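You operate a simulated robot arm through the tools that you are given. There is no shell and no other tool. Be economical: measure what you need, move in short steps, check, and stop when the job is done.

You are at the controls of a simulated robot arm. One attempt, no reset.

Task
Wax the slide strip of the block holder with the green pad.
Fine: take the wax from the tin; put the pad back and the lid on the wax tin. Set down upright: green pad. A coat counts when it lies all over at full strength: go over it till it gets no stronger.

The check looks at the end state, three seconds after you hand in, the way a careful person would. Anything else that was tipped, shoved, dropped, spilled or broken makes it a failure. A push-on lid holds only when it is set on centred and level and pressed home; a screw cap is set on level and turned clockwise until tight.

Robot
A 6-joint arm with a two-finger parallel gripper, fixed in place. Base frame: the origin is at the foot of the arm, x ahead of it, y to its left, z up. Lengths are in m, angles in rad, forces in N, time in s.
With the tool pointing down near the work surface it reaches from about 0.26 to 0.68 m from the base axis. Its first joint turns from -1.152 to 1.152 rad. Payload 2.9 kg.
The TCP is the grasp point between the finger pads, 0.03 m short of the fingertips. In the tool frame z runs along the fingers and y along their closing line. The gripper opens to 0.11 m. The fingers are 0.02 m wide and 0.01 m thick; the gripper's body (0.048 by 0.112 m) begins 0.055 m behind the TCP.
Orientation is that of the tool frame in the base frame, as a unit quaternion [w, x, y, z]. With the fingers straight down and closing along the base's y, the tool's x points along the base's -x, its y along +y and its z along -z.

Tools
- The arm moves only by the tool drive_tool. Its argument "steps" is a list that holds one entry, the list of rows, each a list of 7 numbers: the shift along the base's x, y, z in units of 50 mm (1.0 is 50 mm), then the turn, a rotation vector about the base's x, y, z in units of 6 degrees (1.0 is 6 degrees), then the finger opening in cm, from 0 to 11. In form: [[[dx, dy, dz, rx, ry, rz, gripper], ...]]. A call has 1 to 10 rows; each row shifts and turns the commanded pose from where the row before left it. A call with a number of a shift or a turn outside -1 to 1 is refused whole. A row lasts 0.2 s, in which the tool goes at most 0.05 m and 0.15 rad; a call with a longer step from one row to the next is refused whole, and so is a gripper value outside its range. Where a pose cannot be reached the arm comes as near as it can. A force on the tool above 70 N (or 10 N above the force at the start of the call, whichever is more), or a blocked arm, ends the call early, and 0.2 s more pass. The fingers move at their own pace (about 0.108 m/s each) and stop on an object; they squeeze with about 27 N. The grip force told is the motor's: it shows also when the fingers shut on nothing. Time passes only in rows, and 0.2 s behind the last, so rows that do not move let the fingers close. The reply holds the time, the measured pose of the TCP, the force on the tool along the base axes, the opening and the grip force, in the units named above and with some noise, with the torque about the TCP (base axes, N m) and any sound that the robot's microphone picked up.
- Cameras (640 x 400 px; columns grow to the right, rows downward): "scene" is fixed at [0.0847, 0.436, 1.3959]; the picture's right is [-0.71, -0.70, 0.00], its down [-0.33, 0.33, -0.88] and it looks along [0.62, -0.63, -0.47] (base axes); focal length 328 px, centre (320, 200). "wrist" rides on the gripper at [0.072, 0.017, -0.103] in the tool frame; the picture's right is [-0.23, 0.97, 0.00], its down [-0.76, -0.18, -0.62] and it looks along [-0.61, -0.14, 0.78] (tool axes); focal length 222 px, centre (320, 200). There is no depth. A picture from a camera that has moved, and an enlarged one, comes with that camera's place and axes in the base frame and with its lens.
- grab_frame(camera): a new picture of that camera. No time passes.
- close_up(camera, box): a new picture of the part [left, top, right, bottom] of that camera's present view, enlarged. No time passes.
- close_job(): hands the job in; it is judged then, once.

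Work in short steps. Places have to be worked out from the pictures, the camera data and where the tool is seen: move nearer, look again, correct. Check each grasp and each placing, and mend what went wrong. You have 120 turns and 84 pictures in all, those below and enlarged ones among them. Open the gripper and draw the arm clear of the work before you hand the job in, unless the task says otherwise; then end with one line.

The tools are called after "Emit:" by a JSON object that holds its "name" and its "arguments". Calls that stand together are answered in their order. drive_tool: Moves the arm, as the interface text tells. Its arguments: {"type":"object","properties":{"steps":{"type":"array"}},"required":["steps"]} The other tools are called the same way: grab_frame (camera) takes a picture; close_up (camera, box) takes an enlarged picture of a part of a camera's view; close_job () hands the job in.

At the start:

```text
time: 0.0
tool_pos: [0.3496, 0.1304, 1.201]
tcp_rot: [0.0, 0.0, 1.0, 0.0]
contact_force: [1.2, -0.1, -0.2]
torque: [0.03, 0.01, -0.01]
finger_gap: 0.1101
grip_force: 0.0
```

scene: 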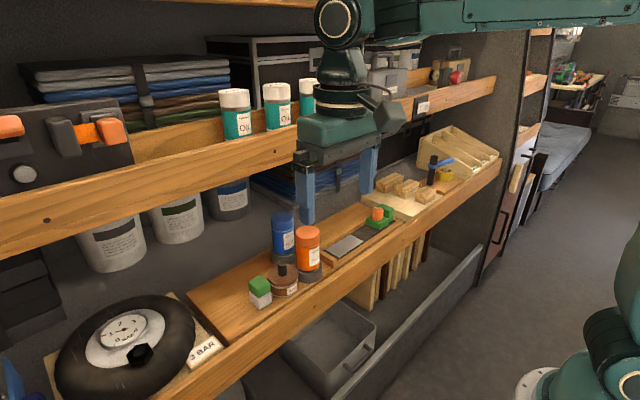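
wrist: 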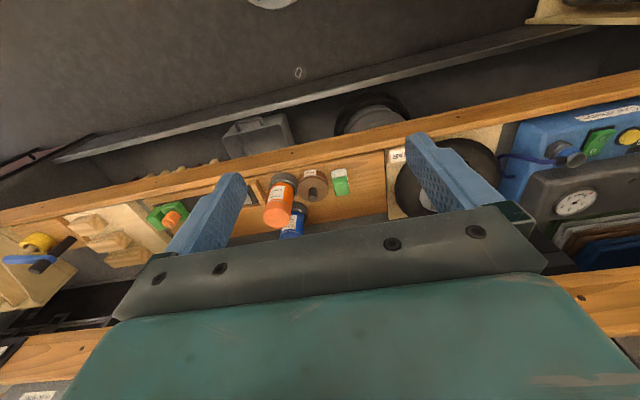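

I'll first enlarge the work area in both views to identify the pad, tin, and block holder.

Emit:
{"name": "close_up", "arguments": {"camera": "scene", "box": [220, 180, 420, 320]}}

Emit:
{"name": "close_up", "arguments": {"camera": "wrist", "box": [130, 140, 400, 290]}}

```text
2.86 times, centred on (320, 250) of scene
camera zoom: at [0.0847, 0.436, 1.3959], right [-0.71, -0.7, 0.0], down [-0.33, 0.33, -0.88], along [0.62, -0.63, -0.47], focal length 938 px, centre (320, 57)
```

zoom: 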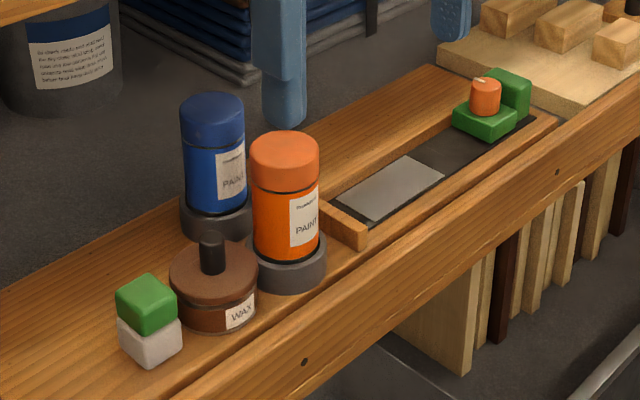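

```text
2.37 times, centred on (265, 215) of wrist
camera zoom: at [0.2757, 0.1456, 1.3055], right [0.23, 0.97, 0.0], down [0.76, -0.18, 0.62], along [0.61, -0.14, -0.78], focal length 526 px, centre (450, 164)
```

zoom: 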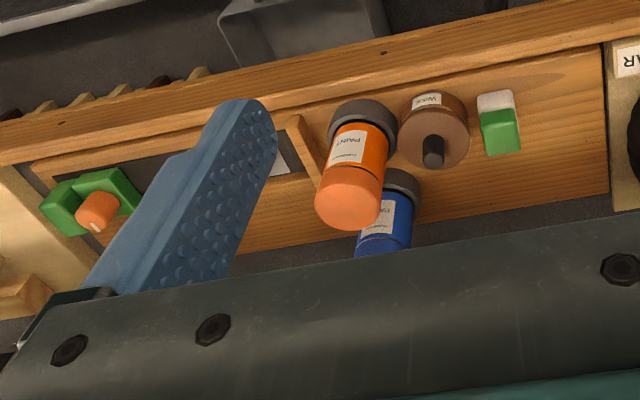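

The wax tin is near (0.58, 0.06), the green pad near (0.58, 0.126), and the grey strip near (0.57, -0.16). The shelf surface is at about z 0.84. I'll move closer on the robot side and look at the strip.

Emit:
{"name": "drive_tool", "arguments": {"steps": [[[0.2, -0.9, -0.35, 0, 0, 0, 11], [0.2, -0.9, -0.35, 0, 0, 0, 11], [0.2, -0.9, -0.35, 0, 0, 0, 11], [0.2, -0.9, -0.35, 0, 0, 0, 11], [0.2, -0.9, -0.35, 0, 0, 0, 11]]]}}

Emit:
{"name": "grab_frame", "arguments": {"camera": "wrist"}}

Emit:
{"name": "grab_frame", "arguments": {"camera": "scene"}}

```text
time: 1.2
tool_pos: [0.3993, -0.0969, 1.1135]
tcp_rot: [0.0, -0.001, 1.0, 0.0]
contact_force: [-0.3, -0.4, 0.7]
torque: [0.01, 0.03, 0.0]
finger_gap: 0.1098
grip_force: 0.0
```

```text
79 pictures are left
camera wrist: at [0.3259, -0.0806, 1.2182], right [0.23, 0.97, 0.0], down [0.76, -0.18, 0.62], along [0.61, -0.14, -0.78], focal length 222 px, centre (320, 200)
```

wrist: 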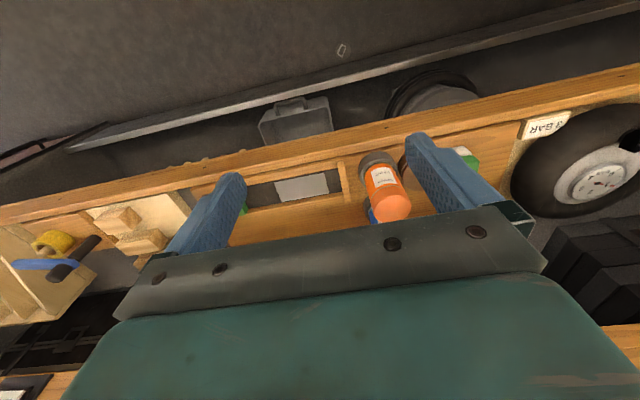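

```text
78 pictures are left
```

scene: 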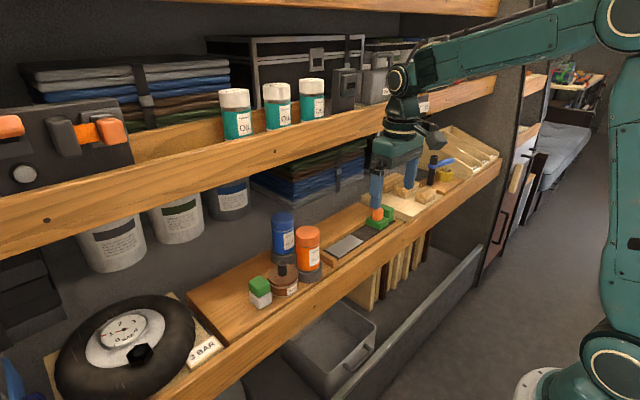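

The view of the strip is clear now, so I'll zoom in from both cameras.

Emit:
{"name": "close_up", "arguments": {"camera": "wrist", "box": [210, 130, 370, 230]}}

Emit:
{"name": "close_up", "arguments": {"camera": "scene", "box": [310, 190, 410, 270]}}

Emit:
{"name": "close_up", "arguments": {"camera": "scene", "box": [230, 200, 330, 320]}}

```text
4.00 times, centred on (290, 180) of wrist
camera zoom: at [0.3259, -0.0806, 1.2182], right [0.23, 0.97, 0.0], down [0.76, -0.18, 0.62], along [0.61, -0.14, -0.78], focal length 888 px, centre (440, 280)
```

zoom: 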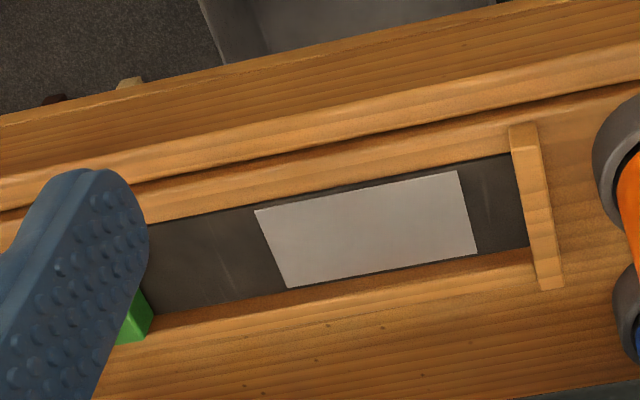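

```text
5.00 times, centred on (360, 230) of scene
camera zoom: at [0.0847, 0.436, 1.396], right [-0.71, -0.7, 0.0], down [-0.33, 0.33, -0.88], along [0.62, -0.63, -0.47], focal length 1642 px, centre (120, 50)
```

zoom: 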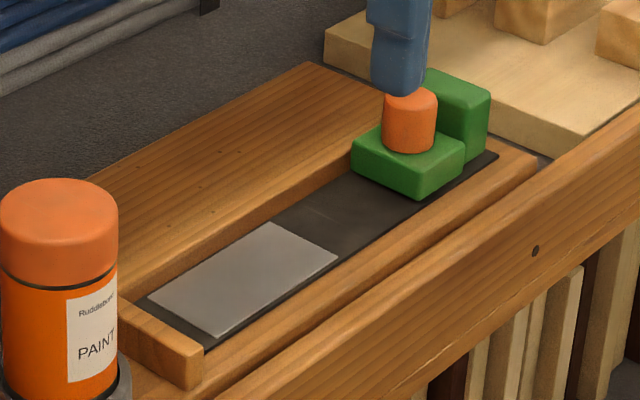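

```text
3.33 times, centred on (280, 260) of scene
camera zoom: at [0.0847, 0.436, 1.396], right [-0.71, -0.7, 0.0], down [-0.33, 0.33, -0.88], along [0.62, -0.63, -0.47], focal length 1095 px, centre (453, 0)
```

zoom: 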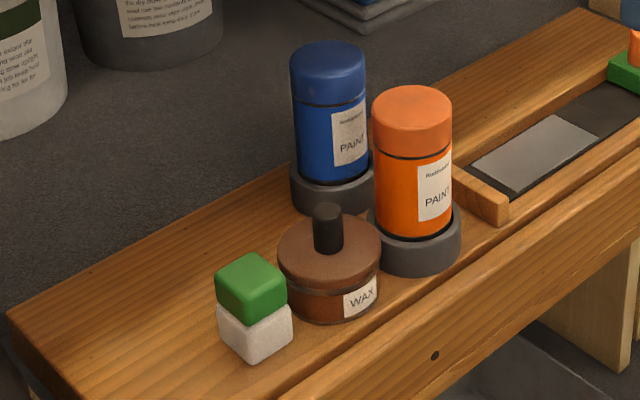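

The strip is a recessed grey plate spanning about x 0.562–0.616 and y -0.235 to -0.126, at z≈0.828. To avoid the paint cans, I'll turn the gripper −90° over the tin so it closes along x, staying high on the robot side for now.

Emit:
{"name": "drive_tool", "arguments": {"steps": [[[0, 0.6, -0.2, 0, 0, -1, 11], [0, 0.6, -0.2, 0, 0, -1, 11], [0, 0.6, -0.2, 0, 0, -1, 11], [0, 0.6, -0.2, 0, 0, -1, 11], [0, 0.6, 0, 0, 0, -1, 11], [0, 0.6, 0, 0, 0, -1, 11], [0, 0.6, 0, 0, 0, -1, 11], [0, 0, 0, 0, 0, -1, 11], [0, 0, 0, 0, 0, -1, 11]]]}}

Emit:
{"name": "drive_tool", "arguments": {"steps": [[[0, 0, 0, 0, 0, -1, 11], [0, 0, 0, 0, 0, -1, 11], [0, 0, 0, 0, 0, -1, 11], [0, 0, 0, 0, 0, -1, 11], [0, 0, 0, 0, 0, -1, 11], [0, 0, 0, 0, 0, -1, 11]]]}}

Emit:
{"name": "grab_frame", "arguments": {"camera": "wrist"}}

Emit:
{"name": "grab_frame", "arguments": {"camera": "scene"}}

```text
time: 3.2
tool_pos: [0.3982, 0.1136, 1.0728]
tcp_rot: [0.0, 0.456, 0.89, -0.001]
contact_force: [-0.6, 0.9, 0.0]
torque: [-0.03, 0.0, 0.0]
finger_gap: 0.11
grip_force: 0.1
```

```text
time: 4.6
tool_pos: [0.399, 0.1149, 1.0724]
tcp_rot: [0.0, 0.708, 0.707, 0.0]
contact_force: [0.0, 0.3, -0.6]
torque: [-0.01, -0.02, 0.02]
finger_gap: 0.11
grip_force: 0.0
```

```text
74 pictures are left
camera wrist: at [0.4153, 0.1862, 1.1781], right [0.97, -0.23, 0.0], down [-0.18, -0.76, 0.62], along [-0.14, -0.61, -0.78], focal length 222 px, centre (320, 200)
```

wrist: 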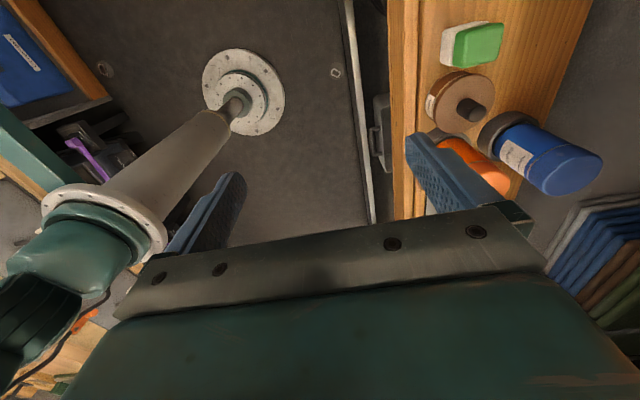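

```text
73 pictures are left
```

scene: 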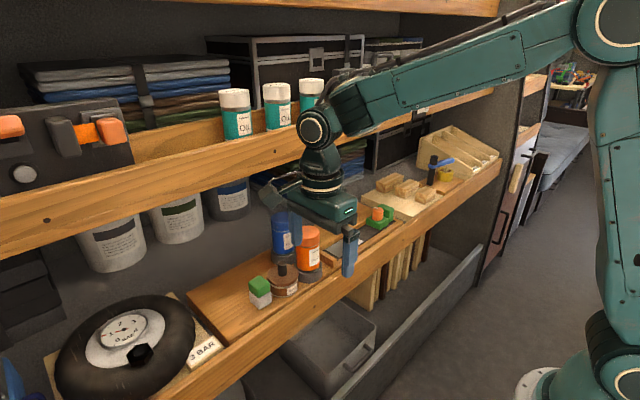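

The wrist camera now has a clear view of the tin and pad, so I'll zoom in for accurate positions.

Emit:
{"name": "close_up", "arguments": {"camera": "wrist", "box": [390, 0, 630, 200]}}

```text
2.00 times, centred on (510, 100) of wrist
camera zoom: at [0.4153, 0.1862, 1.1781], right [0.97, -0.23, 0.0], down [-0.18, -0.76, 0.62], along [-0.14, -0.61, -0.78], focal length 444 px, centre (-60, 400)
```

zoom: 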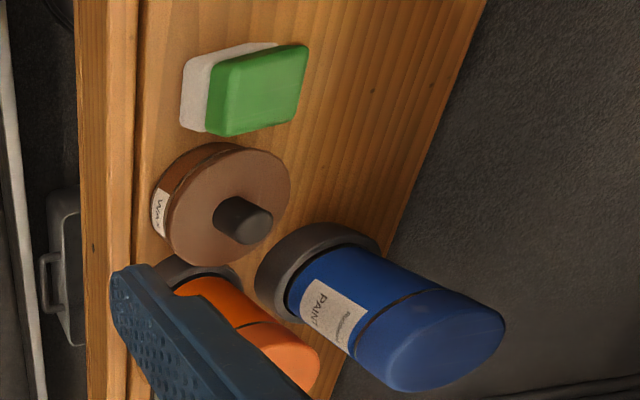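

The tin knob is at about (0.586, 0.056) with its top at z≈0.89. I'll move above it and check clearance.

Emit:
{"name": "drive_tool", "arguments": {"steps": [[[0.75, -0.236, -0.2, 0, 0, 0, 6], [0.75, -0.236, -0.2, 0, 0, 0, 6], [0.75, -0.236, -0.2, 0, 0, 0, 6], [0.75, -0.236, -0.2, 0, 0, 0, 6], [0.75, -0.236, -0.2, 0, 0, 0, 6]]]}}

Emit:
{"name": "grab_frame", "arguments": {"camera": "wrist"}}

Emit:
{"name": "grab_frame", "arguments": {"camera": "scene"}}

```text
time: 5.8
tool_pos: [0.5833, 0.0561, 1.0229]
tcp_rot: [-0.003, 0.707, 0.707, -0.005]
contact_force: [-50.3, 2.0, 3.6]
torque: [-0.15, -5.35, -0.32]
finger_gap: 0.0599
grip_force: 0.1
```

```text
71 pictures are left
camera wrist: at [0.5997, 0.1281, 1.1268], right [0.97, -0.23, -0.01], down [-0.17, -0.76, 0.63], along [-0.15, -0.61, -0.78], focal length 222 px, centre (320, 200)
```

wrist: 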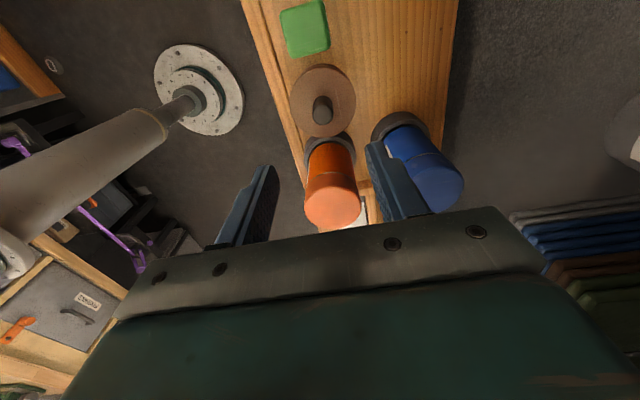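

```text
70 pictures are left
```

scene: 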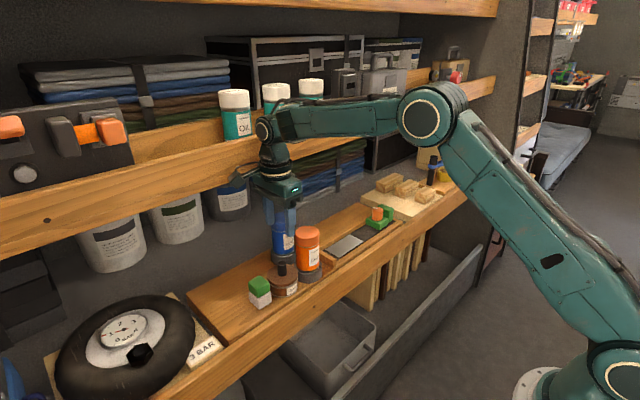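

I got −50 N in x, so the gripper body is touching the upper ledge. From the torque I place the ledge at x≈0.64, z 1.11–1.2. I'll back off, yaw +45° and tilt about 20° so the wrist leans toward the robot and away from both the ledge and the cans.

Emit:
{"name": "drive_tool", "arguments": {"steps": [[[-0.9, 0, 0, 0, 0, 0, 6], [-0.9, 0, 0, 0, 0, 0, 6], [0, 0, 0, 0, 0, 1, 6], [0, 0, 0, 0, 0, 1, 6], [0, 0, 0, 0, 0, 1, 6], [0, 0, 0, 0, 0, 1, 6], [0, 0, 0, 0, 0, 1, 6], [0, 0, 0, 0, 0, 1, 6], [0, 0, 0, 0, 0, 1, 6], [0, 0, 0, 0, 0, 0.5, 6]]]}}

Emit:
{"name": "drive_tool", "arguments": {"steps": [[[0, 0, 0, -0.6, -0.6, 0, 6], [0, 0, 0, -0.6, -0.6, 0, 6], [0, 0, 0, -0.6, -0.6, 0, 6], [0, 0, 0, -0.56, -0.56, 0, 6], [0, 0, 0, 0, 0, 0, 6]]]}}

Emit:
{"name": "grab_frame", "arguments": {"camera": "wrist"}}

Emit:
{"name": "grab_frame", "arguments": {"camera": "scene"}}

```text
time: 8.0
tool_pos: [0.4978, 0.0553, 1.0219]
tcp_rot: [0.0, 0.382, 0.924, 0.0]
contact_force: [-0.1, -0.4, 0.0]
torque: [0.0, 0.01, 0.02]
finger_gap: 0.0597
grip_force: 0.1
```

```text
time: 9.2
tool_pos: [0.4971, 0.0553, 1.0225]
tcp_rot: [0.161, 0.377, 0.91, -0.067]
contact_force: [0.5, 0.8, 0.3]
torque: [0.01, 0.03, -0.02]
finger_gap: 0.0598
grip_force: 0.0
```

```text
69 pictures are left
camera wrist: at [0.434, 0.1399, 1.0973], right [0.84, 0.54, 0.08], down [0.23, -0.48, 0.85], along [0.49, -0.69, -0.53], focal length 222 px, centre (320, 200)
```

wrist: 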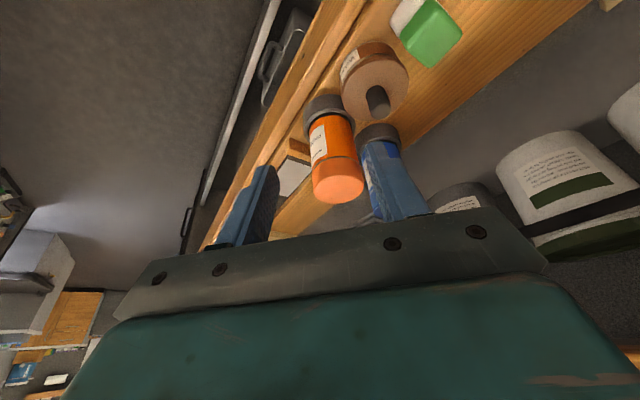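

```text
68 pictures are left
```

scene: 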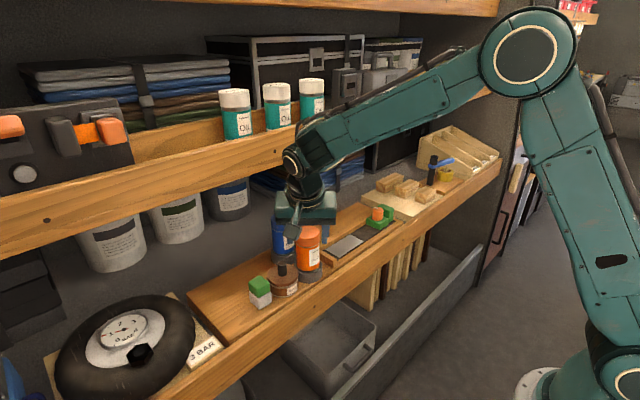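

No contact now. I'll zoom in to refine the knob and pad positions from this viewpoint.

Emit:
{"name": "close_up", "arguments": {"camera": "wrist", "box": [320, 0, 480, 130]}}

Emit:
{"name": "close_up", "arguments": {"camera": "scene", "box": [240, 255, 320, 315]}}

```text
3.08 times, centred on (400, 65) of wrist
camera zoom: at [0.434, 0.1399, 1.0973], right [0.84, 0.54, 0.08], down [0.23, -0.48, 0.85], along [0.49, -0.69, -0.53], focal length 684 px, centre (74, 615)
```

zoom: 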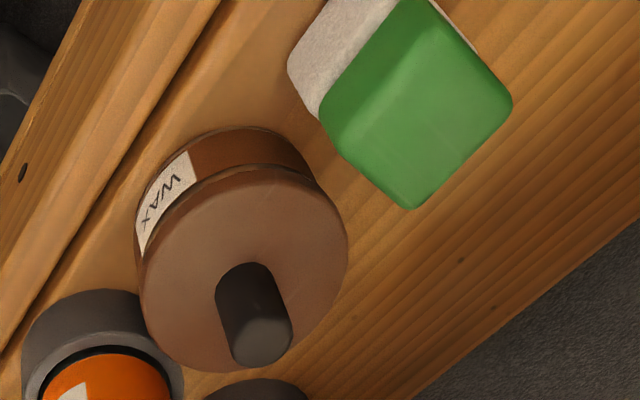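

```text
6.67 times, centred on (280, 285) of scene
camera zoom: at [0.0847, 0.436, 1.3959], right [-0.71, -0.7, 0.0], down [-0.33, 0.33, -0.88], along [0.62, -0.63, -0.47], focal length 2189 px, centre (587, -367)
```

zoom: 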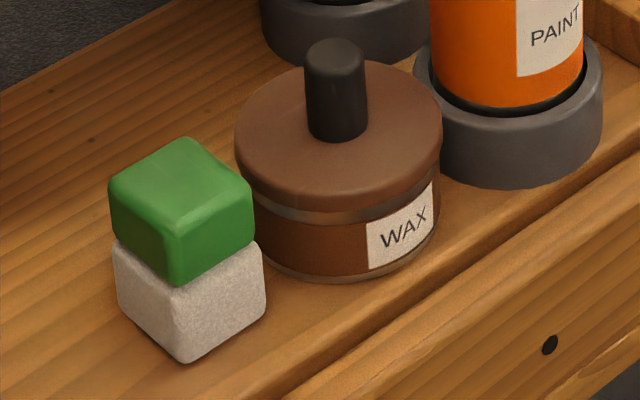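

Combining three views, the knob axis is at (0.580, 0.0595) with its top at z≈0.902 and the lid top at about 0.871. The pad is at (0.573, 0.129) with its top at about 0.89. I'll move above the knob and check the force.

Emit:
{"name": "drive_tool", "arguments": {"steps": [[[0.527, 0.055, -0.417, 0, 0, 0, 5], [0.527, 0.055, -0.417, 0, 0, 0, 5], [0.527, 0.055, -0.417, 0, 0, 0, 5]]]}}

Emit:
{"name": "grab_frame", "arguments": {"camera": "wrist"}}

Emit:
{"name": "close_up", "arguments": {"camera": "scene", "box": [220, 120, 360, 320]}}

```text
time: 10.0
tool_pos: [0.5786, 0.0655, 0.9606]
tcp_rot: [0.161, 0.376, 0.91, -0.066]
contact_force: [-0.2, 0.5, 0.5]
torque: [0.01, 0.03, 0.0]
finger_gap: 0.05
grip_force: 0.0
```

```text
65 pictures are left
camera wrist: at [0.5152, 0.1492, 1.0347], right [0.84, 0.54, 0.08], down [0.23, -0.48, 0.85], along [0.49, -0.69, -0.53], focal length 222 px, centre (320, 200)
```

wrist: 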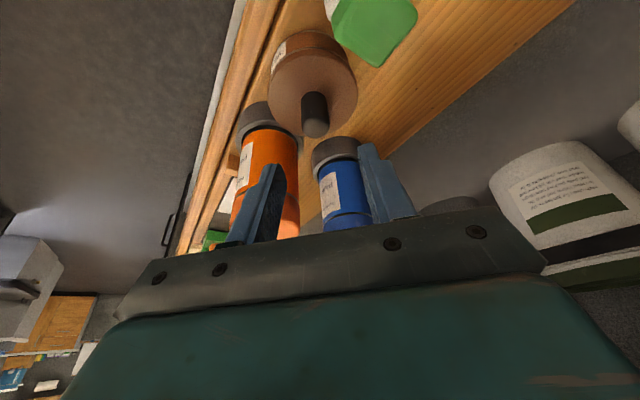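

```text
2.00 times, centred on (290, 220) of scene
camera zoom: at [0.0847, 0.436, 1.3959], right [-0.71, -0.7, 0.0], down [-0.33, 0.33, -0.88], along [0.62, -0.63, -0.47], focal length 657 px, centre (380, 160)
```

zoom: 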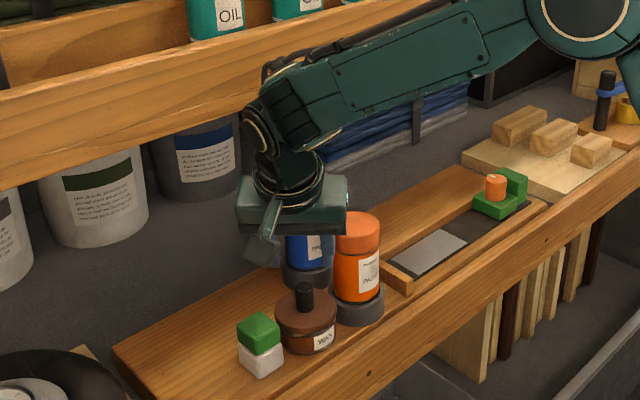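

The knob position checks out, so I'll lower the open fingers around it.

Emit:
{"name": "drive_tool", "arguments": {"steps": [[[-0.03, -0.02, -0.36, 0, 0, 0, 5], [-0.03, -0.02, -0.36, 0, 0, 0, 5], [0, 0, -0.36, 0, 0, 0, 5], [0, 0, 0, 0, 0, 0, 5]]]}}

Emit:
{"name": "close_up", "arguments": {"camera": "wrist", "box": [200, 0, 440, 240]}}

Emit:
{"name": "close_up", "arguments": {"camera": "scene", "box": [230, 190, 350, 320]}}

```text
time: 11.0
tool_pos: [0.5732, 0.0623, 0.9074]
tcp_rot: [0.161, 0.376, 0.91, -0.067]
contact_force: [0.0, -1.0, -0.4]
torque: [0.0, 0.01, 0.0]
finger_gap: 0.0501
grip_force: 0.1
```

```text
1.67 times, centred on (320, 120) of wrist
camera zoom: at [0.5113, 0.146, 0.9812], right [0.84, 0.54, 0.08], down [0.23, -0.48, 0.85], along [0.49, -0.69, -0.53], focal length 370 px, centre (320, 333)
```

zoom: 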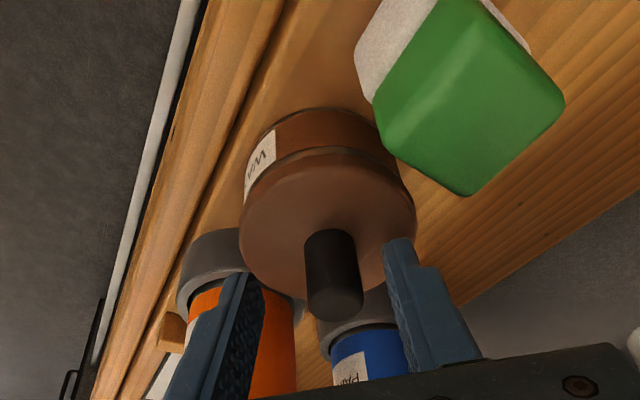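

```text
3.08 times, centred on (290, 255) of scene
camera zoom: at [0.0847, 0.436, 1.3959], right [-0.71, -0.7, 0.0], down [-0.33, 0.33, -0.88], along [0.62, -0.63, -0.47], focal length 1010 px, centre (412, 31)
```

zoom: 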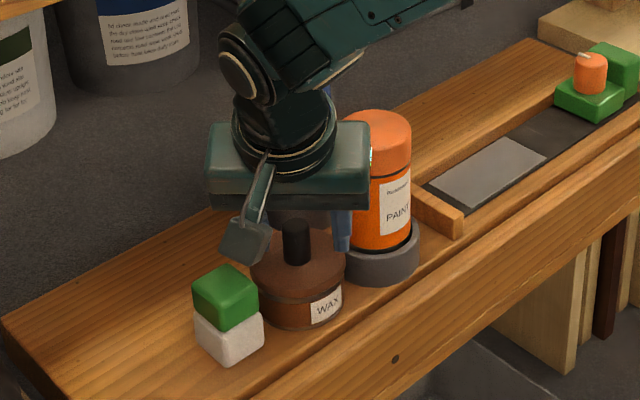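

The knob sits between the fingers, so I'll close on it.

Emit:
{"name": "drive_tool", "arguments": {"steps": [[[0, 0, 0, 0, 0, 0, 3], [0, 0, 0, 0, 0, 0, 1.5], [0, 0, 0, 0, 0, 0, 1.5], [0, 0, 0, 0, 0, 0, 1], [0, 0, 0, 0, 0, 0, 1]]]}}

Emit:
{"name": "close_up", "arguments": {"camera": "wrist", "box": [200, 0, 440, 240]}}

```text
time: 12.2
tool_pos: [0.5739, 0.0609, 0.908]
tcp_rot: [0.16, 0.377, 0.91, -0.066]
contact_force: [-0.9, 0.4, 0.7]
torque: [-0.01, 0.0, -0.02]
finger_gap: 0.0202
grip_force: 27.8
heard: snap
```

```text
1.67 times, centred on (320, 120) of wrist
camera zoom: at [0.5112, 0.1461, 0.9814], right [0.84, 0.54, 0.08], down [0.23, -0.48, 0.85], along [0.49, -0.69, -0.53], focal length 370 px, centre (320, 333)
```

zoom: 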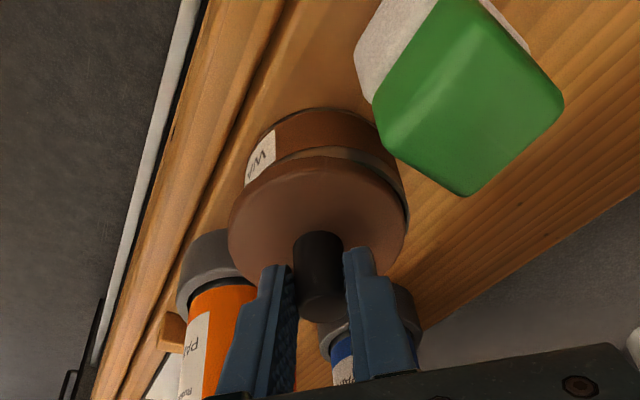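

I heard a snap when the fingers closed: the lid has popped loose and I have it by the knob. I'll lift it straight up and check that it's free and the tin stays put.

Emit:
{"name": "drive_tool", "arguments": {"steps": [[[0, 0, 0.2, 0, 0, 0, 1], [0, 0, 0.3, 0, 0, 0, 1], [0, 0, 0.4, 0, 0, 0, 1], [0, 0, 0.4, 0, 0, 0, 1]]]}}

Emit:
{"name": "close_up", "arguments": {"camera": "scene", "box": [180, 190, 350, 320]}}

Emit:
{"name": "grab_frame", "arguments": {"camera": "wrist"}}

```text
time: 13.2
tool_pos: [0.5734, 0.0634, 0.9727]
tcp_rot: [0.16, 0.377, 0.91, -0.067]
contact_force: [-0.2, 0.4, -0.4]
torque: [-0.04, 0.0, 0.02]
finger_gap: 0.0202
grip_force: 27.8
```

```text
3.08 times, centred on (265, 255) of scene
camera zoom: at [0.0847, 0.436, 1.3959], right [-0.71, -0.7, 0.0], down [-0.33, 0.33, -0.88], along [0.62, -0.63, -0.47], focal length 1010 px, centre (489, 31)
```

zoom: 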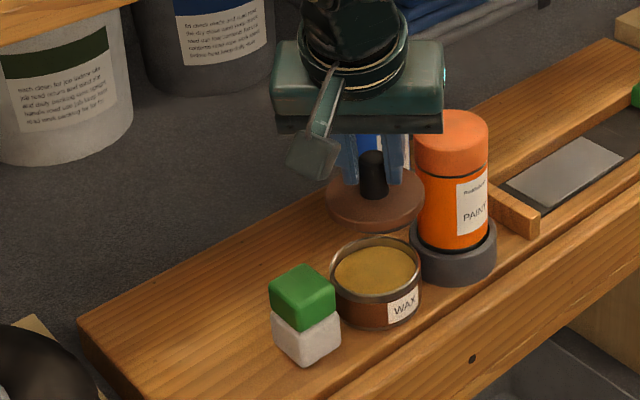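

```text
59 pictures are left
camera wrist: at [0.5112, 0.1474, 1.0461], right [0.84, 0.54, 0.08], down [0.23, -0.48, 0.85], along [0.49, -0.69, -0.53], focal length 222 px, centre (320, 200)
```

wrist: 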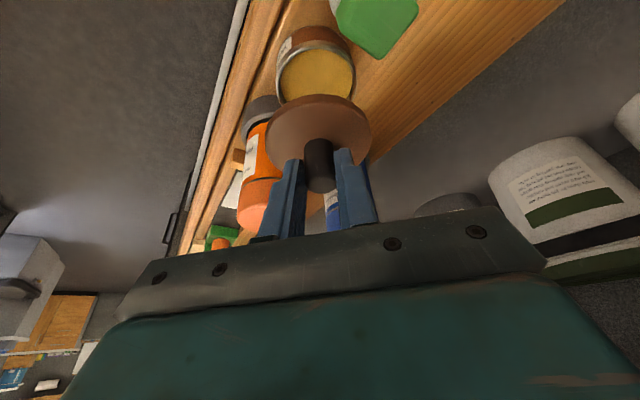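

The lid is off and level, and the tin is undisturbed. I'll carry the lid over to a free spot on the board near (0.625, 0.185).

Emit:
{"name": "drive_tool", "arguments": {"steps": [[[0.32, 0.84, 0, 0, 0, 0, 1], [0.32, 0.84, 0, 0, 0, 0, 1], [0.32, 0.84, 0, 0, 0, 0, 1], [0, 0, -0.5, 0, 0, 0, 1], [0, 0, -0.5, 0, 0, 0, 1]]]}}

Emit:
{"name": "close_up", "arguments": {"camera": "scene", "box": [180, 190, 350, 320]}}

Emit:
{"name": "grab_frame", "arguments": {"camera": "wrist"}}

```text
time: 14.4
tool_pos: [0.6217, 0.1888, 0.9215]
tcp_rot: [0.16, 0.378, 0.909, -0.068]
contact_force: [-0.5, -0.3, -1.4]
torque: [0.0, 0.06, 0.0]
finger_gap: 0.0205
grip_force: 26.6
```

```text
3.08 times, centred on (265, 255) of scene
camera zoom: at [0.0847, 0.436, 1.3959], right [-0.71, -0.7, 0.0], down [-0.33, 0.33, -0.88], along [0.62, -0.63, -0.47], focal length 1010 px, centre (489, 31)
```

zoom: 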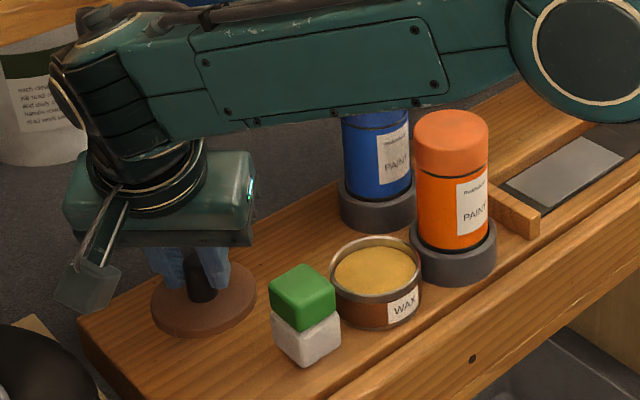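

```text
57 pictures are left
camera wrist: at [0.5601, 0.2728, 0.9952], right [0.84, 0.54, 0.08], down [0.23, -0.48, 0.85], along [0.49, -0.69, -0.53], focal length 222 px, centre (320, 200)
```

wrist: 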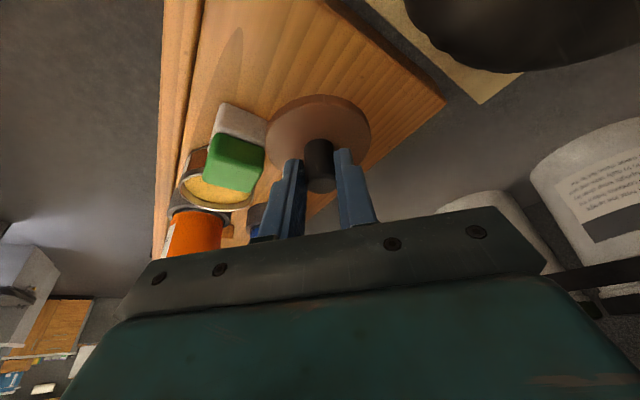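

The lid is over clear board, so I'll lower it in small steps and watch the force.

Emit:
{"name": "drive_tool", "arguments": {"steps": [[[0, 0, -0.1, 0, 0, 0, 1], [0, 0, -0.1, 0, 0, 0, 1], [0, 0, -0.1, 0, 0, 0, 1]]]}}

Emit:
{"name": "drive_tool", "arguments": {"steps": [[[0, 0, -0.08, 0, 0, 0, 1], [0, 0, -0.08, 0, 0, 0, 1]]]}}

Emit:
{"name": "close_up", "arguments": {"camera": "scene", "box": [180, 230, 280, 310]}}

```text
time: 15.2
tool_pos: [0.6222, 0.189, 0.9083]
tcp_rot: [0.16, 0.377, 0.91, -0.067]
contact_force: [-0.8, 0.4, -0.8]
torque: [0.01, 0.02, 0.01]
finger_gap: 0.0202
grip_force: 26.9
```

```text
time: 15.8
tool_pos: [0.6219, 0.1878, 0.899]
tcp_rot: [0.16, 0.377, 0.91, -0.066]
contact_force: [0.5, -0.8, -0.8]
torque: [0.0, 0.02, -0.03]
finger_gap: 0.0204
grip_force: 27.2
```

```text
5.00 times, centred on (230, 270) of scene
camera zoom: at [0.0847, 0.436, 1.3959], right [-0.71, -0.7, 0.0], down [-0.33, 0.33, -0.88], along [0.62, -0.63, -0.47], focal length 1642 px, centre (770, -150)
```

zoom: 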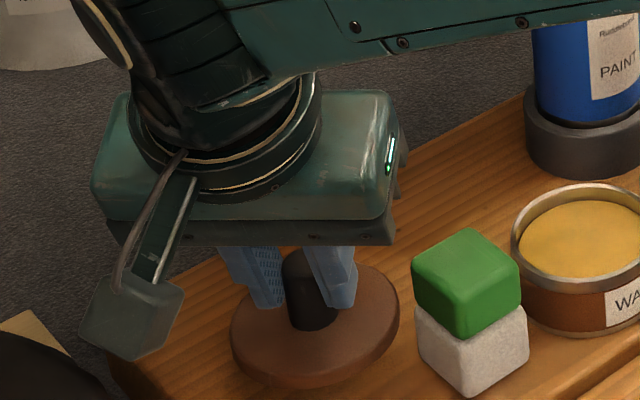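

Emit:
{"name": "drive_tool", "arguments": {"steps": [[[0, 0, -0.08, 0, 0, 0, 1], [0, 0, -0.08, 0, 0, 0, 1]]]}}

Emit:
{"name": "drive_tool", "arguments": {"steps": [[[0, 0, -0.06, 0, 0, 0, 1]]]}}

Emit:
{"name": "drive_tool", "arguments": {"steps": [[[0, 0, -0.06, 0, 0, 0, 1]]]}}

```text
time: 16.4
tool_pos: [0.621, 0.1869, 0.8913]
tcp_rot: [0.16, 0.377, 0.91, -0.067]
contact_force: [0.4, 0.4, 0.3]
torque: [0.0, -0.01, 0.01]
finger_gap: 0.0203
grip_force: 27.0
```

```text
time: 16.8
tool_pos: [0.6212, 0.1875, 0.8858]
tcp_rot: [0.16, 0.377, 0.91, -0.066]
contact_force: [0.2, 0.2, -1.0]
torque: [-0.04, 0.0, 0.02]
finger_gap: 0.0202
grip_force: 26.5
```

```text
time: 17.2
tool_pos: [0.6203, 0.1883, 0.8843]
tcp_rot: [0.161, 0.376, 0.91, -0.067]
contact_force: [-0.5, 0.3, 0.3]
torque: [-0.03, -0.03, 0.01]
finger_gap: 0.0205
grip_force: 26.8
```

Emit:
{"name": "drive_tool", "arguments": {"steps": [[[0, 0, -0.05, 0, 0, 0, 1]]]}}

Emit:
{"name": "close_up", "arguments": {"camera": "scene", "box": [200, 250, 260, 300]}}

```text
time: 17.6
tool_pos: [0.6215, 0.1885, 0.8817]
tcp_rot: [0.16, 0.377, 0.91, -0.066]
contact_force: [-0.6, 0.5, -0.8]
torque: [-0.01, 0.04, -0.05]
finger_gap: 0.0201
grip_force: 27.1
```

```text
8.00 times, centred on (230, 275) of scene
camera zoom: at [0.0847, 0.436, 1.3959], right [-0.71, -0.7, 0.0], down [-0.33, 0.33, -0.88], along [0.62, -0.63, -0.47], focal length 2627 px, centre (1040, -400)
```

zoom: 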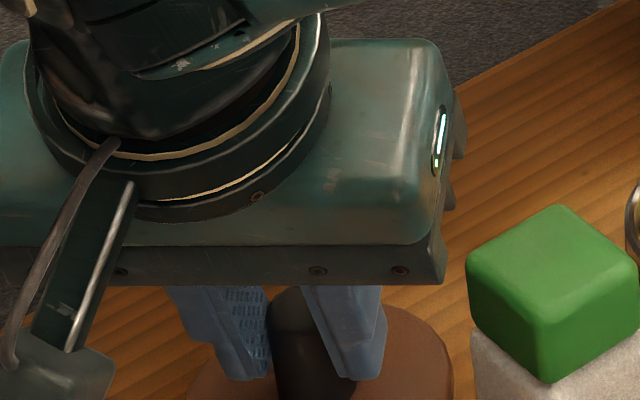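

Emit:
{"name": "drive_tool", "arguments": {"steps": [[[0, 0, -0.06, 0, 0, 0, 1]]]}}

Emit:
{"name": "drive_tool", "arguments": {"steps": [[[0, 0, -0.06, 0, 0, 0, 1]]]}}

Emit:
{"name": "close_up", "arguments": {"camera": "scene", "box": [190, 250, 270, 320]}}

Emit:
{"name": "close_up", "arguments": {"camera": "wrist", "box": [200, 50, 440, 240]}}

```text
time: 18.0
tool_pos: [0.6204, 0.1882, 0.8803]
tcp_rot: [0.161, 0.376, 0.91, -0.066]
contact_force: [0.7, -0.4, 0.6]
torque: [0.04, -0.02, 0.05]
finger_gap: 0.0202
grip_force: 27.3
```

```text
time: 18.4
tool_pos: [0.6215, 0.1873, 0.8757]
tcp_rot: [0.161, 0.377, 0.91, -0.066]
contact_force: [0.1, -0.4, -0.4]
torque: [-0.02, -0.01, -0.02]
finger_gap: 0.0201
grip_force: 27.1
```

```text
5.71 times, centred on (230, 285) of scene
camera zoom: at [0.0847, 0.436, 1.3959], right [-0.71, -0.7, 0.0], down [-0.33, 0.33, -0.88], along [0.62, -0.63, -0.47], focal length 1876 px, centre (834, -286)
```

zoom: 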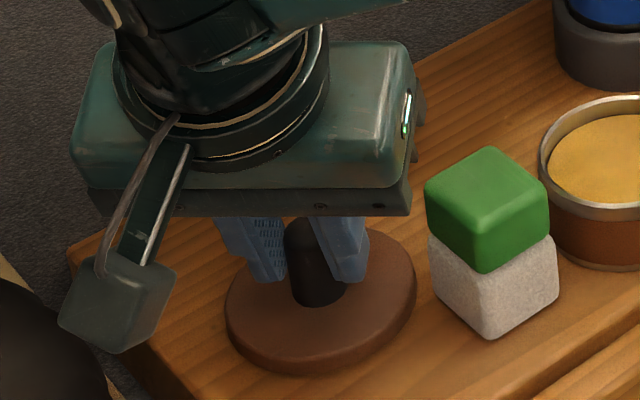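

```text
2.11 times, centred on (320, 145) of wrist
camera zoom: at [0.5588, 0.2726, 0.9497], right [0.84, 0.54, 0.08], down [0.23, -0.48, 0.85], along [0.49, -0.69, -0.53], focal length 468 px, centre (320, 316)
```

zoom: 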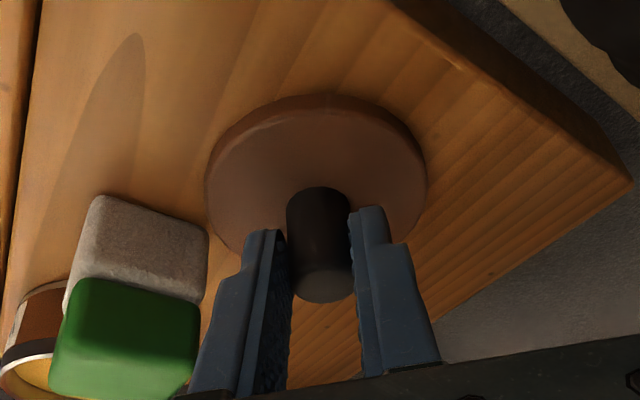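

The lid is very close to the board; a few more millimetres.

Emit:
{"name": "drive_tool", "arguments": {"steps": [[[0, 0, -0.05, 0, 0, 0, 1]]]}}

Emit:
{"name": "drive_tool", "arguments": {"steps": [[[0, 0, -0.05, 0, 0, 0, 1]]]}}

Emit:
{"name": "drive_tool", "arguments": {"steps": [[[0, 0, -0.05, 0, 0, 0, 1]]]}}

```text
time: 18.8
tool_pos: [0.6213, 0.188, 0.8727]
tcp_rot: [0.16, 0.377, 0.91, -0.066]
contact_force: [0.4, -0.1, -0.7]
torque: [-0.03, -0.01, -0.02]
finger_gap: 0.0206
grip_force: 26.7
```

```text
time: 19.2
tool_pos: [0.6194, 0.1876, 0.8709]
tcp_rot: [0.16, 0.377, 0.91, -0.066]
contact_force: [-0.8, 0.3, 3.1]
torque: [0.02, 0.07, -0.04]
finger_gap: 0.0207
grip_force: 26.8
```

```text
time: 19.6
tool_pos: [0.6214, 0.187, 0.8707]
tcp_rot: [0.162, 0.378, 0.909, -0.065]
contact_force: [-7.6, -1.4, 19.0]
torque: [-0.14, 0.31, -0.05]
finger_gap: 0.0203
grip_force: 27.0
```

The lid touched down at TCP z≈0.871. I'll relieve the load, open, and retreat straight up.

Emit:
{"name": "drive_tool", "arguments": {"steps": [[[0, 0, 0.05, 0, 0, 0, 1], [0, 0, 0, 0, 0, 0, 3], [0, 0, 0, 0, 0, 0, 4], [0, 0, 0, 0, 0, 0, 4], [-0.24, 0.24, 0.94, 0, 0, 0, 4], [-0.24, 0.24, 0.9, 0, 0, 0, 4]]]}}

Emit:
{"name": "close_up", "arguments": {"camera": "scene", "box": [180, 230, 340, 320]}}

Emit:
{"name": "grab_frame", "arguments": {"camera": "wrist"}}

```text
time: 21.0
tool_pos: [0.5948, 0.212, 0.9654]
tcp_rot: [0.16, 0.377, 0.91, -0.066]
contact_force: [-0.9, 0.6, -0.4]
torque: [0.01, -0.01, 0.02]
finger_gap: 0.0404
grip_force: 0.1
```

```text
4.00 times, centred on (260, 275) of scene
camera zoom: at [0.0847, 0.436, 1.3959], right [-0.71, -0.7, 0.0], down [-0.33, 0.33, -0.88], along [0.62, -0.63, -0.47], focal length 1314 px, centre (560, -100)
```

zoom: 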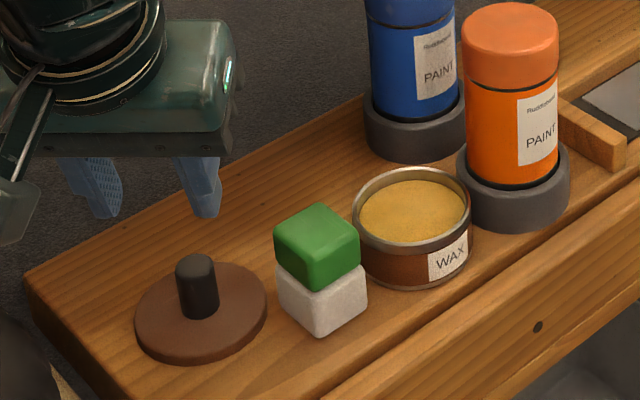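

```text
51 pictures are left
camera wrist: at [0.5337, 0.296, 1.0385], right [0.84, 0.54, 0.08], down [0.23, -0.48, 0.85], along [0.49, -0.69, -0.53], focal length 222 px, centre (320, 200)
```

wrist: 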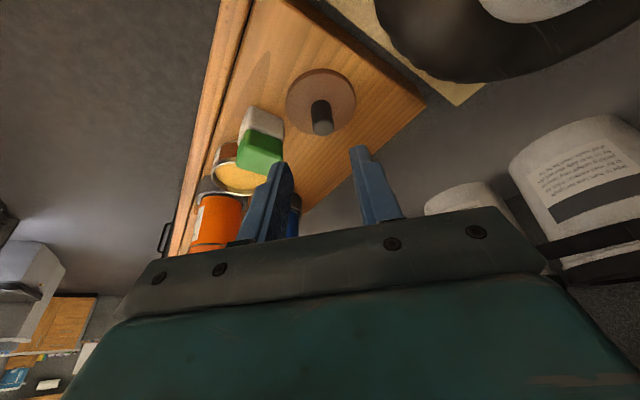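

The lid stands upright, clear of everything. Next I'll yaw another +45° so the fingers close along y with the tilt still toward the robot, then move above the pad at about (0.580, 0.1265), top z≈0.88.

Emit:
{"name": "drive_tool", "arguments": {"steps": [[[0, -0.2, 0, 0, 0, 1, 6], [0, -0.2, 0, 0, 0, 1, 6], [0, -0.2, 0, 0, 0, 1, 6], [0, -0.2, 0, 0, 0, 1, 6], [0, -0.2, 0, 0, 0, 1, 6], [0, -0.2, 0, 0, 0, 1, 6], [-0.2, -0.25, 0, 0, 0, 1, 6], [-0.2, -0.25, 0, 0, 0, 0.5, 6]]]}}

Emit:
{"name": "grab_frame", "arguments": {"camera": "wrist"}}

Emit:
{"name": "grab_frame", "arguments": {"camera": "scene"}}

```text
time: 22.8
tool_pos: [0.5763, 0.1263, 0.9629]
tcp_rot: [0.174, 0.0, 0.985, 0.001]
contact_force: [0.9, 0.7, 0.4]
torque: [0.02, 0.01, 0.0]
finger_gap: 0.0598
grip_force: 0.0
```

```text
50 pictures are left
camera wrist: at [0.4719, 0.1431, 1.0369], right [0.21, 0.97, 0.08], down [0.5, -0.18, 0.85], along [0.84, -0.14, -0.53], focal length 222 px, centre (320, 200)
```

wrist: 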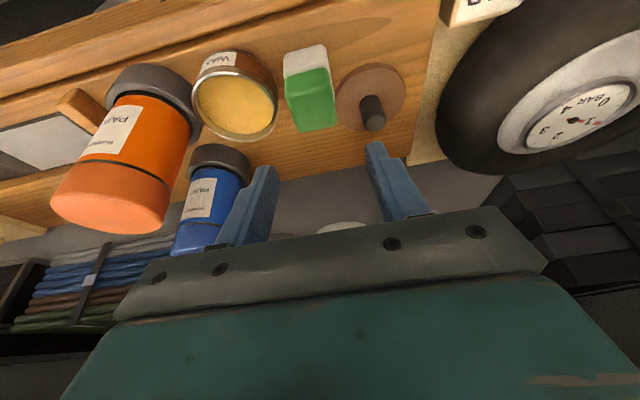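

```text
49 pictures are left
```

scene: 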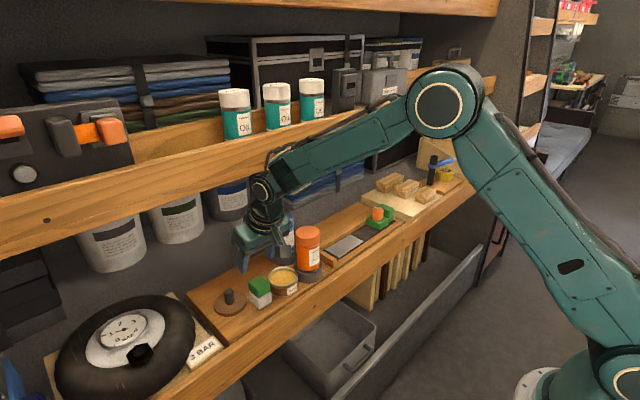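

That's a good viewpoint, so I'll zoom in to fix the pad, tin, and lid positions.

Emit:
{"name": "close_up", "arguments": {"camera": "wrist", "box": [180, 30, 420, 160]}}

```text
2.67 times, centred on (300, 95) of wrist
camera zoom: at [0.4719, 0.1431, 1.0369], right [0.21, 0.97, 0.08], down [0.5, -0.18, 0.85], along [0.84, -0.14, -0.53], focal length 592 px, centre (373, 480)
```

zoom: 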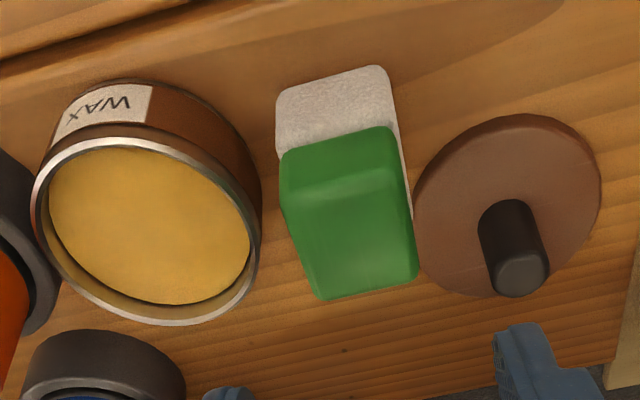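

The pad is at (0.582, 0.1265), the tin at (0.578, 0.060), and the lid at (0.625, 0.18). I'll lower over the green part of the pad.

Emit:
{"name": "drive_tool", "arguments": {"steps": [[[0, 0, -0.5, 0, 0, 0, 5], [0, 0, -0.5, 0, 0, 0, 5], [0, 0, -0.4, 0, 0, 0, 5], [0, 0, -0.22, 0, 0, 0, 5]]]}}

Emit:
{"name": "close_up", "arguments": {"camera": "wrist", "box": [200, 30, 440, 230]}}

Emit:
{"name": "close_up", "arguments": {"camera": "scene", "box": [200, 240, 320, 320]}}

```text
time: 23.8
tool_pos: [0.5782, 0.1272, 0.883]
tcp_rot: [0.174, 0.0, 0.985, 0.0]
contact_force: [-0.5, 2.4, 0.9]
torque: [0.01, -0.01, 0.04]
finger_gap: 0.049
grip_force: 0.0
```

```text
2.00 times, centred on (320, 130) of wrist
camera zoom: at [0.4727, 0.1431, 0.9567], right [0.21, 0.97, 0.08], down [0.5, -0.18, 0.85], along [0.84, -0.14, -0.53], focal length 444 px, centre (320, 340)
```

zoom: 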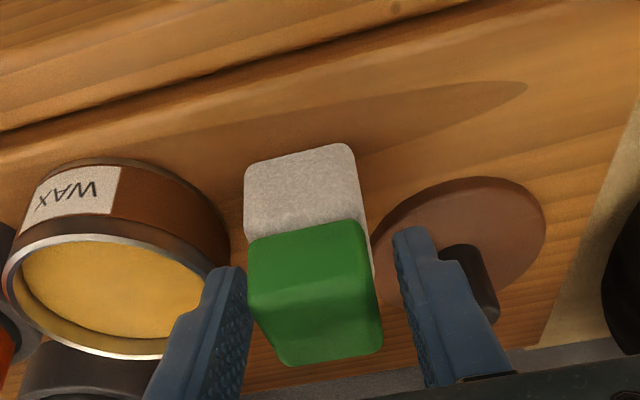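

```text
5.00 times, centred on (260, 280) of scene
camera zoom: at [0.0846, 0.436, 1.3959], right [-0.71, -0.7, 0.0], down [-0.33, 0.33, -0.88], along [0.62, -0.63, -0.47], focal length 1642 px, centre (620, -200)
```

zoom: 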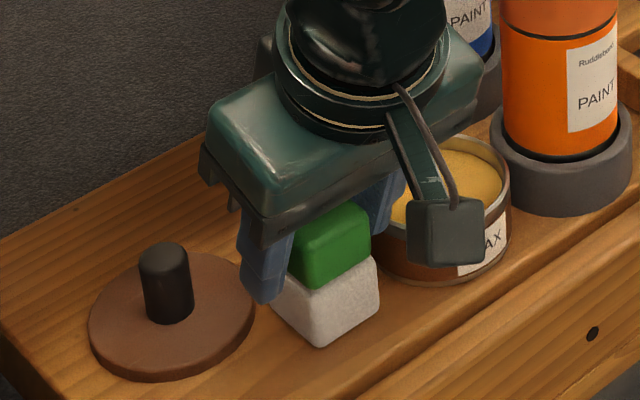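

The fingers straddle the green part; the left one may be brushing the tin's rim. I'll close on the pad.

Emit:
{"name": "drive_tool", "arguments": {"steps": [[[0, 0, 0, 0, 0, 0, 3], [0, 0, 0, 0, 0, 0, 2.5], [0, 0, 0, 0, 0, 0, 2.5], [0, 0, 0, 0, 0, 0, 2.5]]]}}

Emit:
{"name": "close_up", "arguments": {"camera": "wrist", "box": [200, 30, 440, 230]}}

```text
time: 24.8
tool_pos: [0.5775, 0.1271, 0.8841]
tcp_rot: [0.174, 0.0, 0.985, 0.0]
contact_force: [-0.4, 0.5, -0.5]
torque: [0.0, 0.01, 0.01]
finger_gap: 0.0369
grip_force: 27.1
```

```text
2.00 times, centred on (320, 130) of wrist
camera zoom: at [0.4727, 0.1428, 0.957], right [0.21, 0.97, 0.08], down [0.5, -0.18, 0.85], along [0.84, -0.14, -0.53], focal length 444 px, centre (320, 340)
```

zoom: 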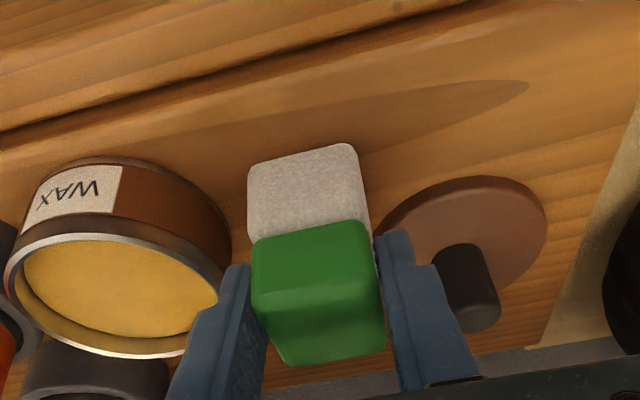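

The pad is gripped at 36.9 mm. I'll lift it, move over the tin and yaw −30° to keep the body clear of the orange can.

Emit:
{"name": "drive_tool", "arguments": {"steps": [[[0, 0, 0.4, 0, 0, 0, 2.5], [0, 0, 0.5, 0, 0, 0, 2.5], [0, 0, 0.5, 0, 0, 0, 2.5], [0, -0.26, 0, 0, 0, -1, 2.5], [0, -0.26, 0, 0, 0, -1, 2.5], [0, -0.26, 0, 0, 0, -1, 2.5], [0, -0.26, 0, 0, 0, -1, 2.5], [-0.07, -0.26, 0, 0, 0, -1, 2.5]]]}}

Emit:
{"name": "close_up", "arguments": {"camera": "scene", "box": [200, 220, 340, 320]}}

Emit:
{"name": "grab_frame", "arguments": {"camera": "wrist"}}

```text
time: 26.6
tool_pos: [0.5729, 0.063, 0.951]
tcp_rot: [0.167, 0.256, 0.951, -0.046]
contact_force: [0.4, 0.2, -1.0]
torque: [-0.01, 0.01, 0.01]
finger_gap: 0.0367
grip_force: 27.0
```

```text
4.00 times, centred on (270, 270) of scene
camera zoom: at [0.0847, 0.436, 1.3959], right [-0.71, -0.7, 0.0], down [-0.33, 0.33, -0.88], along [0.62, -0.63, -0.47], focal length 1314 px, centre (520, -80)
```

zoom: 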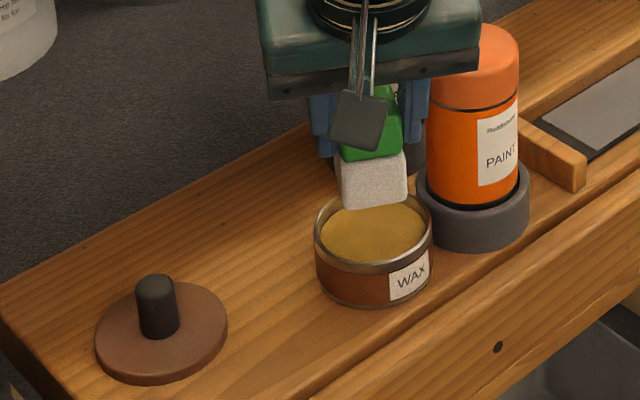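

```text
43 pictures are left
camera wrist: at [0.4913, 0.1288, 1.0252], right [0.67, 0.74, 0.08], down [0.35, -0.41, 0.85], along [0.65, -0.54, -0.53], focal length 222 px, centre (320, 200)
```

wrist: 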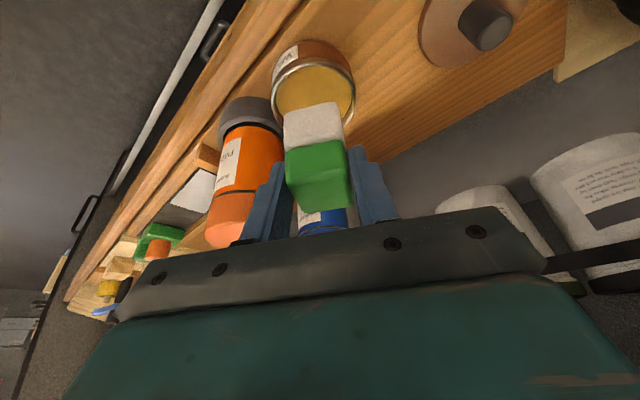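

The pad is over the tin. I'll lower to just above the wax and recheck centring.

Emit:
{"name": "drive_tool", "arguments": {"steps": [[[0, 0, -0.3, 0, 0, 0, 2.5], [0, 0, -0.24, 0, 0, 0, 2.5]]]}}

Emit:
{"name": "close_up", "arguments": {"camera": "scene", "box": [250, 240, 320, 310]}}

Emit:
{"name": "close_up", "arguments": {"camera": "wrist", "box": [220, 20, 420, 220]}}

```text
time: 27.2
tool_pos: [0.5728, 0.062, 0.9253]
tcp_rot: [0.168, 0.255, 0.951, -0.045]
contact_force: [0.4, 0.2, -1.0]
torque: [0.0, -0.01, -0.02]
finger_gap: 0.0368
grip_force: 26.9
```

```text
5.71 times, centred on (285, 275) of scene
camera zoom: at [0.0847, 0.436, 1.3959], right [-0.71, -0.7, 0.0], down [-0.33, 0.33, -0.88], along [0.62, -0.63, -0.47], focal length 1876 px, centre (520, -229)
```

zoom: 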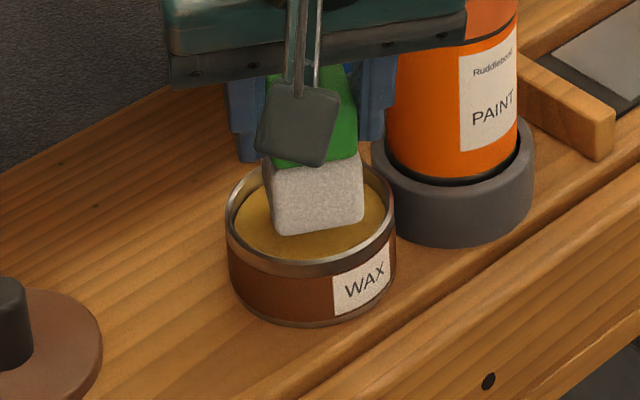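

```text
2.00 times, centred on (320, 120) of wrist
camera zoom: at [0.4908, 0.1276, 0.9986], right [0.67, 0.74, 0.08], down [0.35, -0.41, 0.85], along [0.65, -0.54, -0.53], focal length 444 px, centre (320, 360)
```

zoom: 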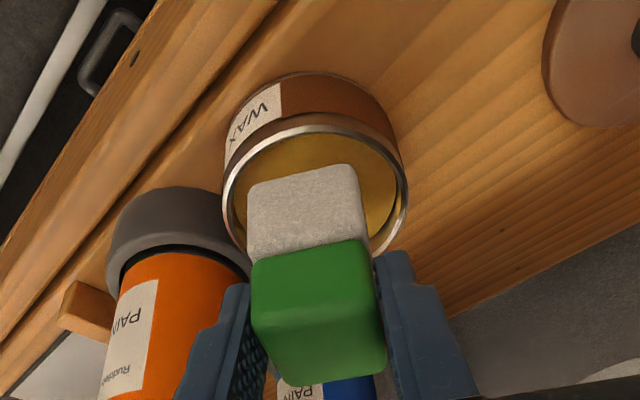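

The pad is well centred and clear of the rim. I'll lower it into the wax in small steps.

Emit:
{"name": "drive_tool", "arguments": {"steps": [[[0, 0, -0.12, 0, 0, 0, 2.5], [0, 0, -0.08, 0, 0, 0, 2.5]]]}}

Emit:
{"name": "drive_tool", "arguments": {"steps": [[[0, 0, -0.07, 0, 0, 0, 2.5]]]}}

Emit:
{"name": "drive_tool", "arguments": {"steps": [[[0, 0, -0.06, 0, 0, 0, 2.5]]]}}

```text
time: 27.8
tool_pos: [0.5743, 0.0621, 0.9139]
tcp_rot: [0.168, 0.255, 0.951, -0.045]
contact_force: [1.0, -0.7, -0.3]
torque: [-0.01, -0.05, 0.06]
finger_gap: 0.0369
grip_force: 27.1
```

```text
time: 28.2
tool_pos: [0.5719, 0.0617, 0.9105]
tcp_rot: [0.168, 0.254, 0.951, -0.045]
contact_force: [1.4, 0.2, 0.1]
torque: [0.01, -0.05, 0.03]
finger_gap: 0.0367
grip_force: 26.3
```

```text
time: 28.6
tool_pos: [0.5739, 0.0623, 0.91]
tcp_rot: [0.169, 0.256, 0.951, -0.045]
contact_force: [-5.4, 0.2, 15.3]
torque: [0.06, 0.4, 0.04]
finger_gap: 0.0368
grip_force: 27.1
```

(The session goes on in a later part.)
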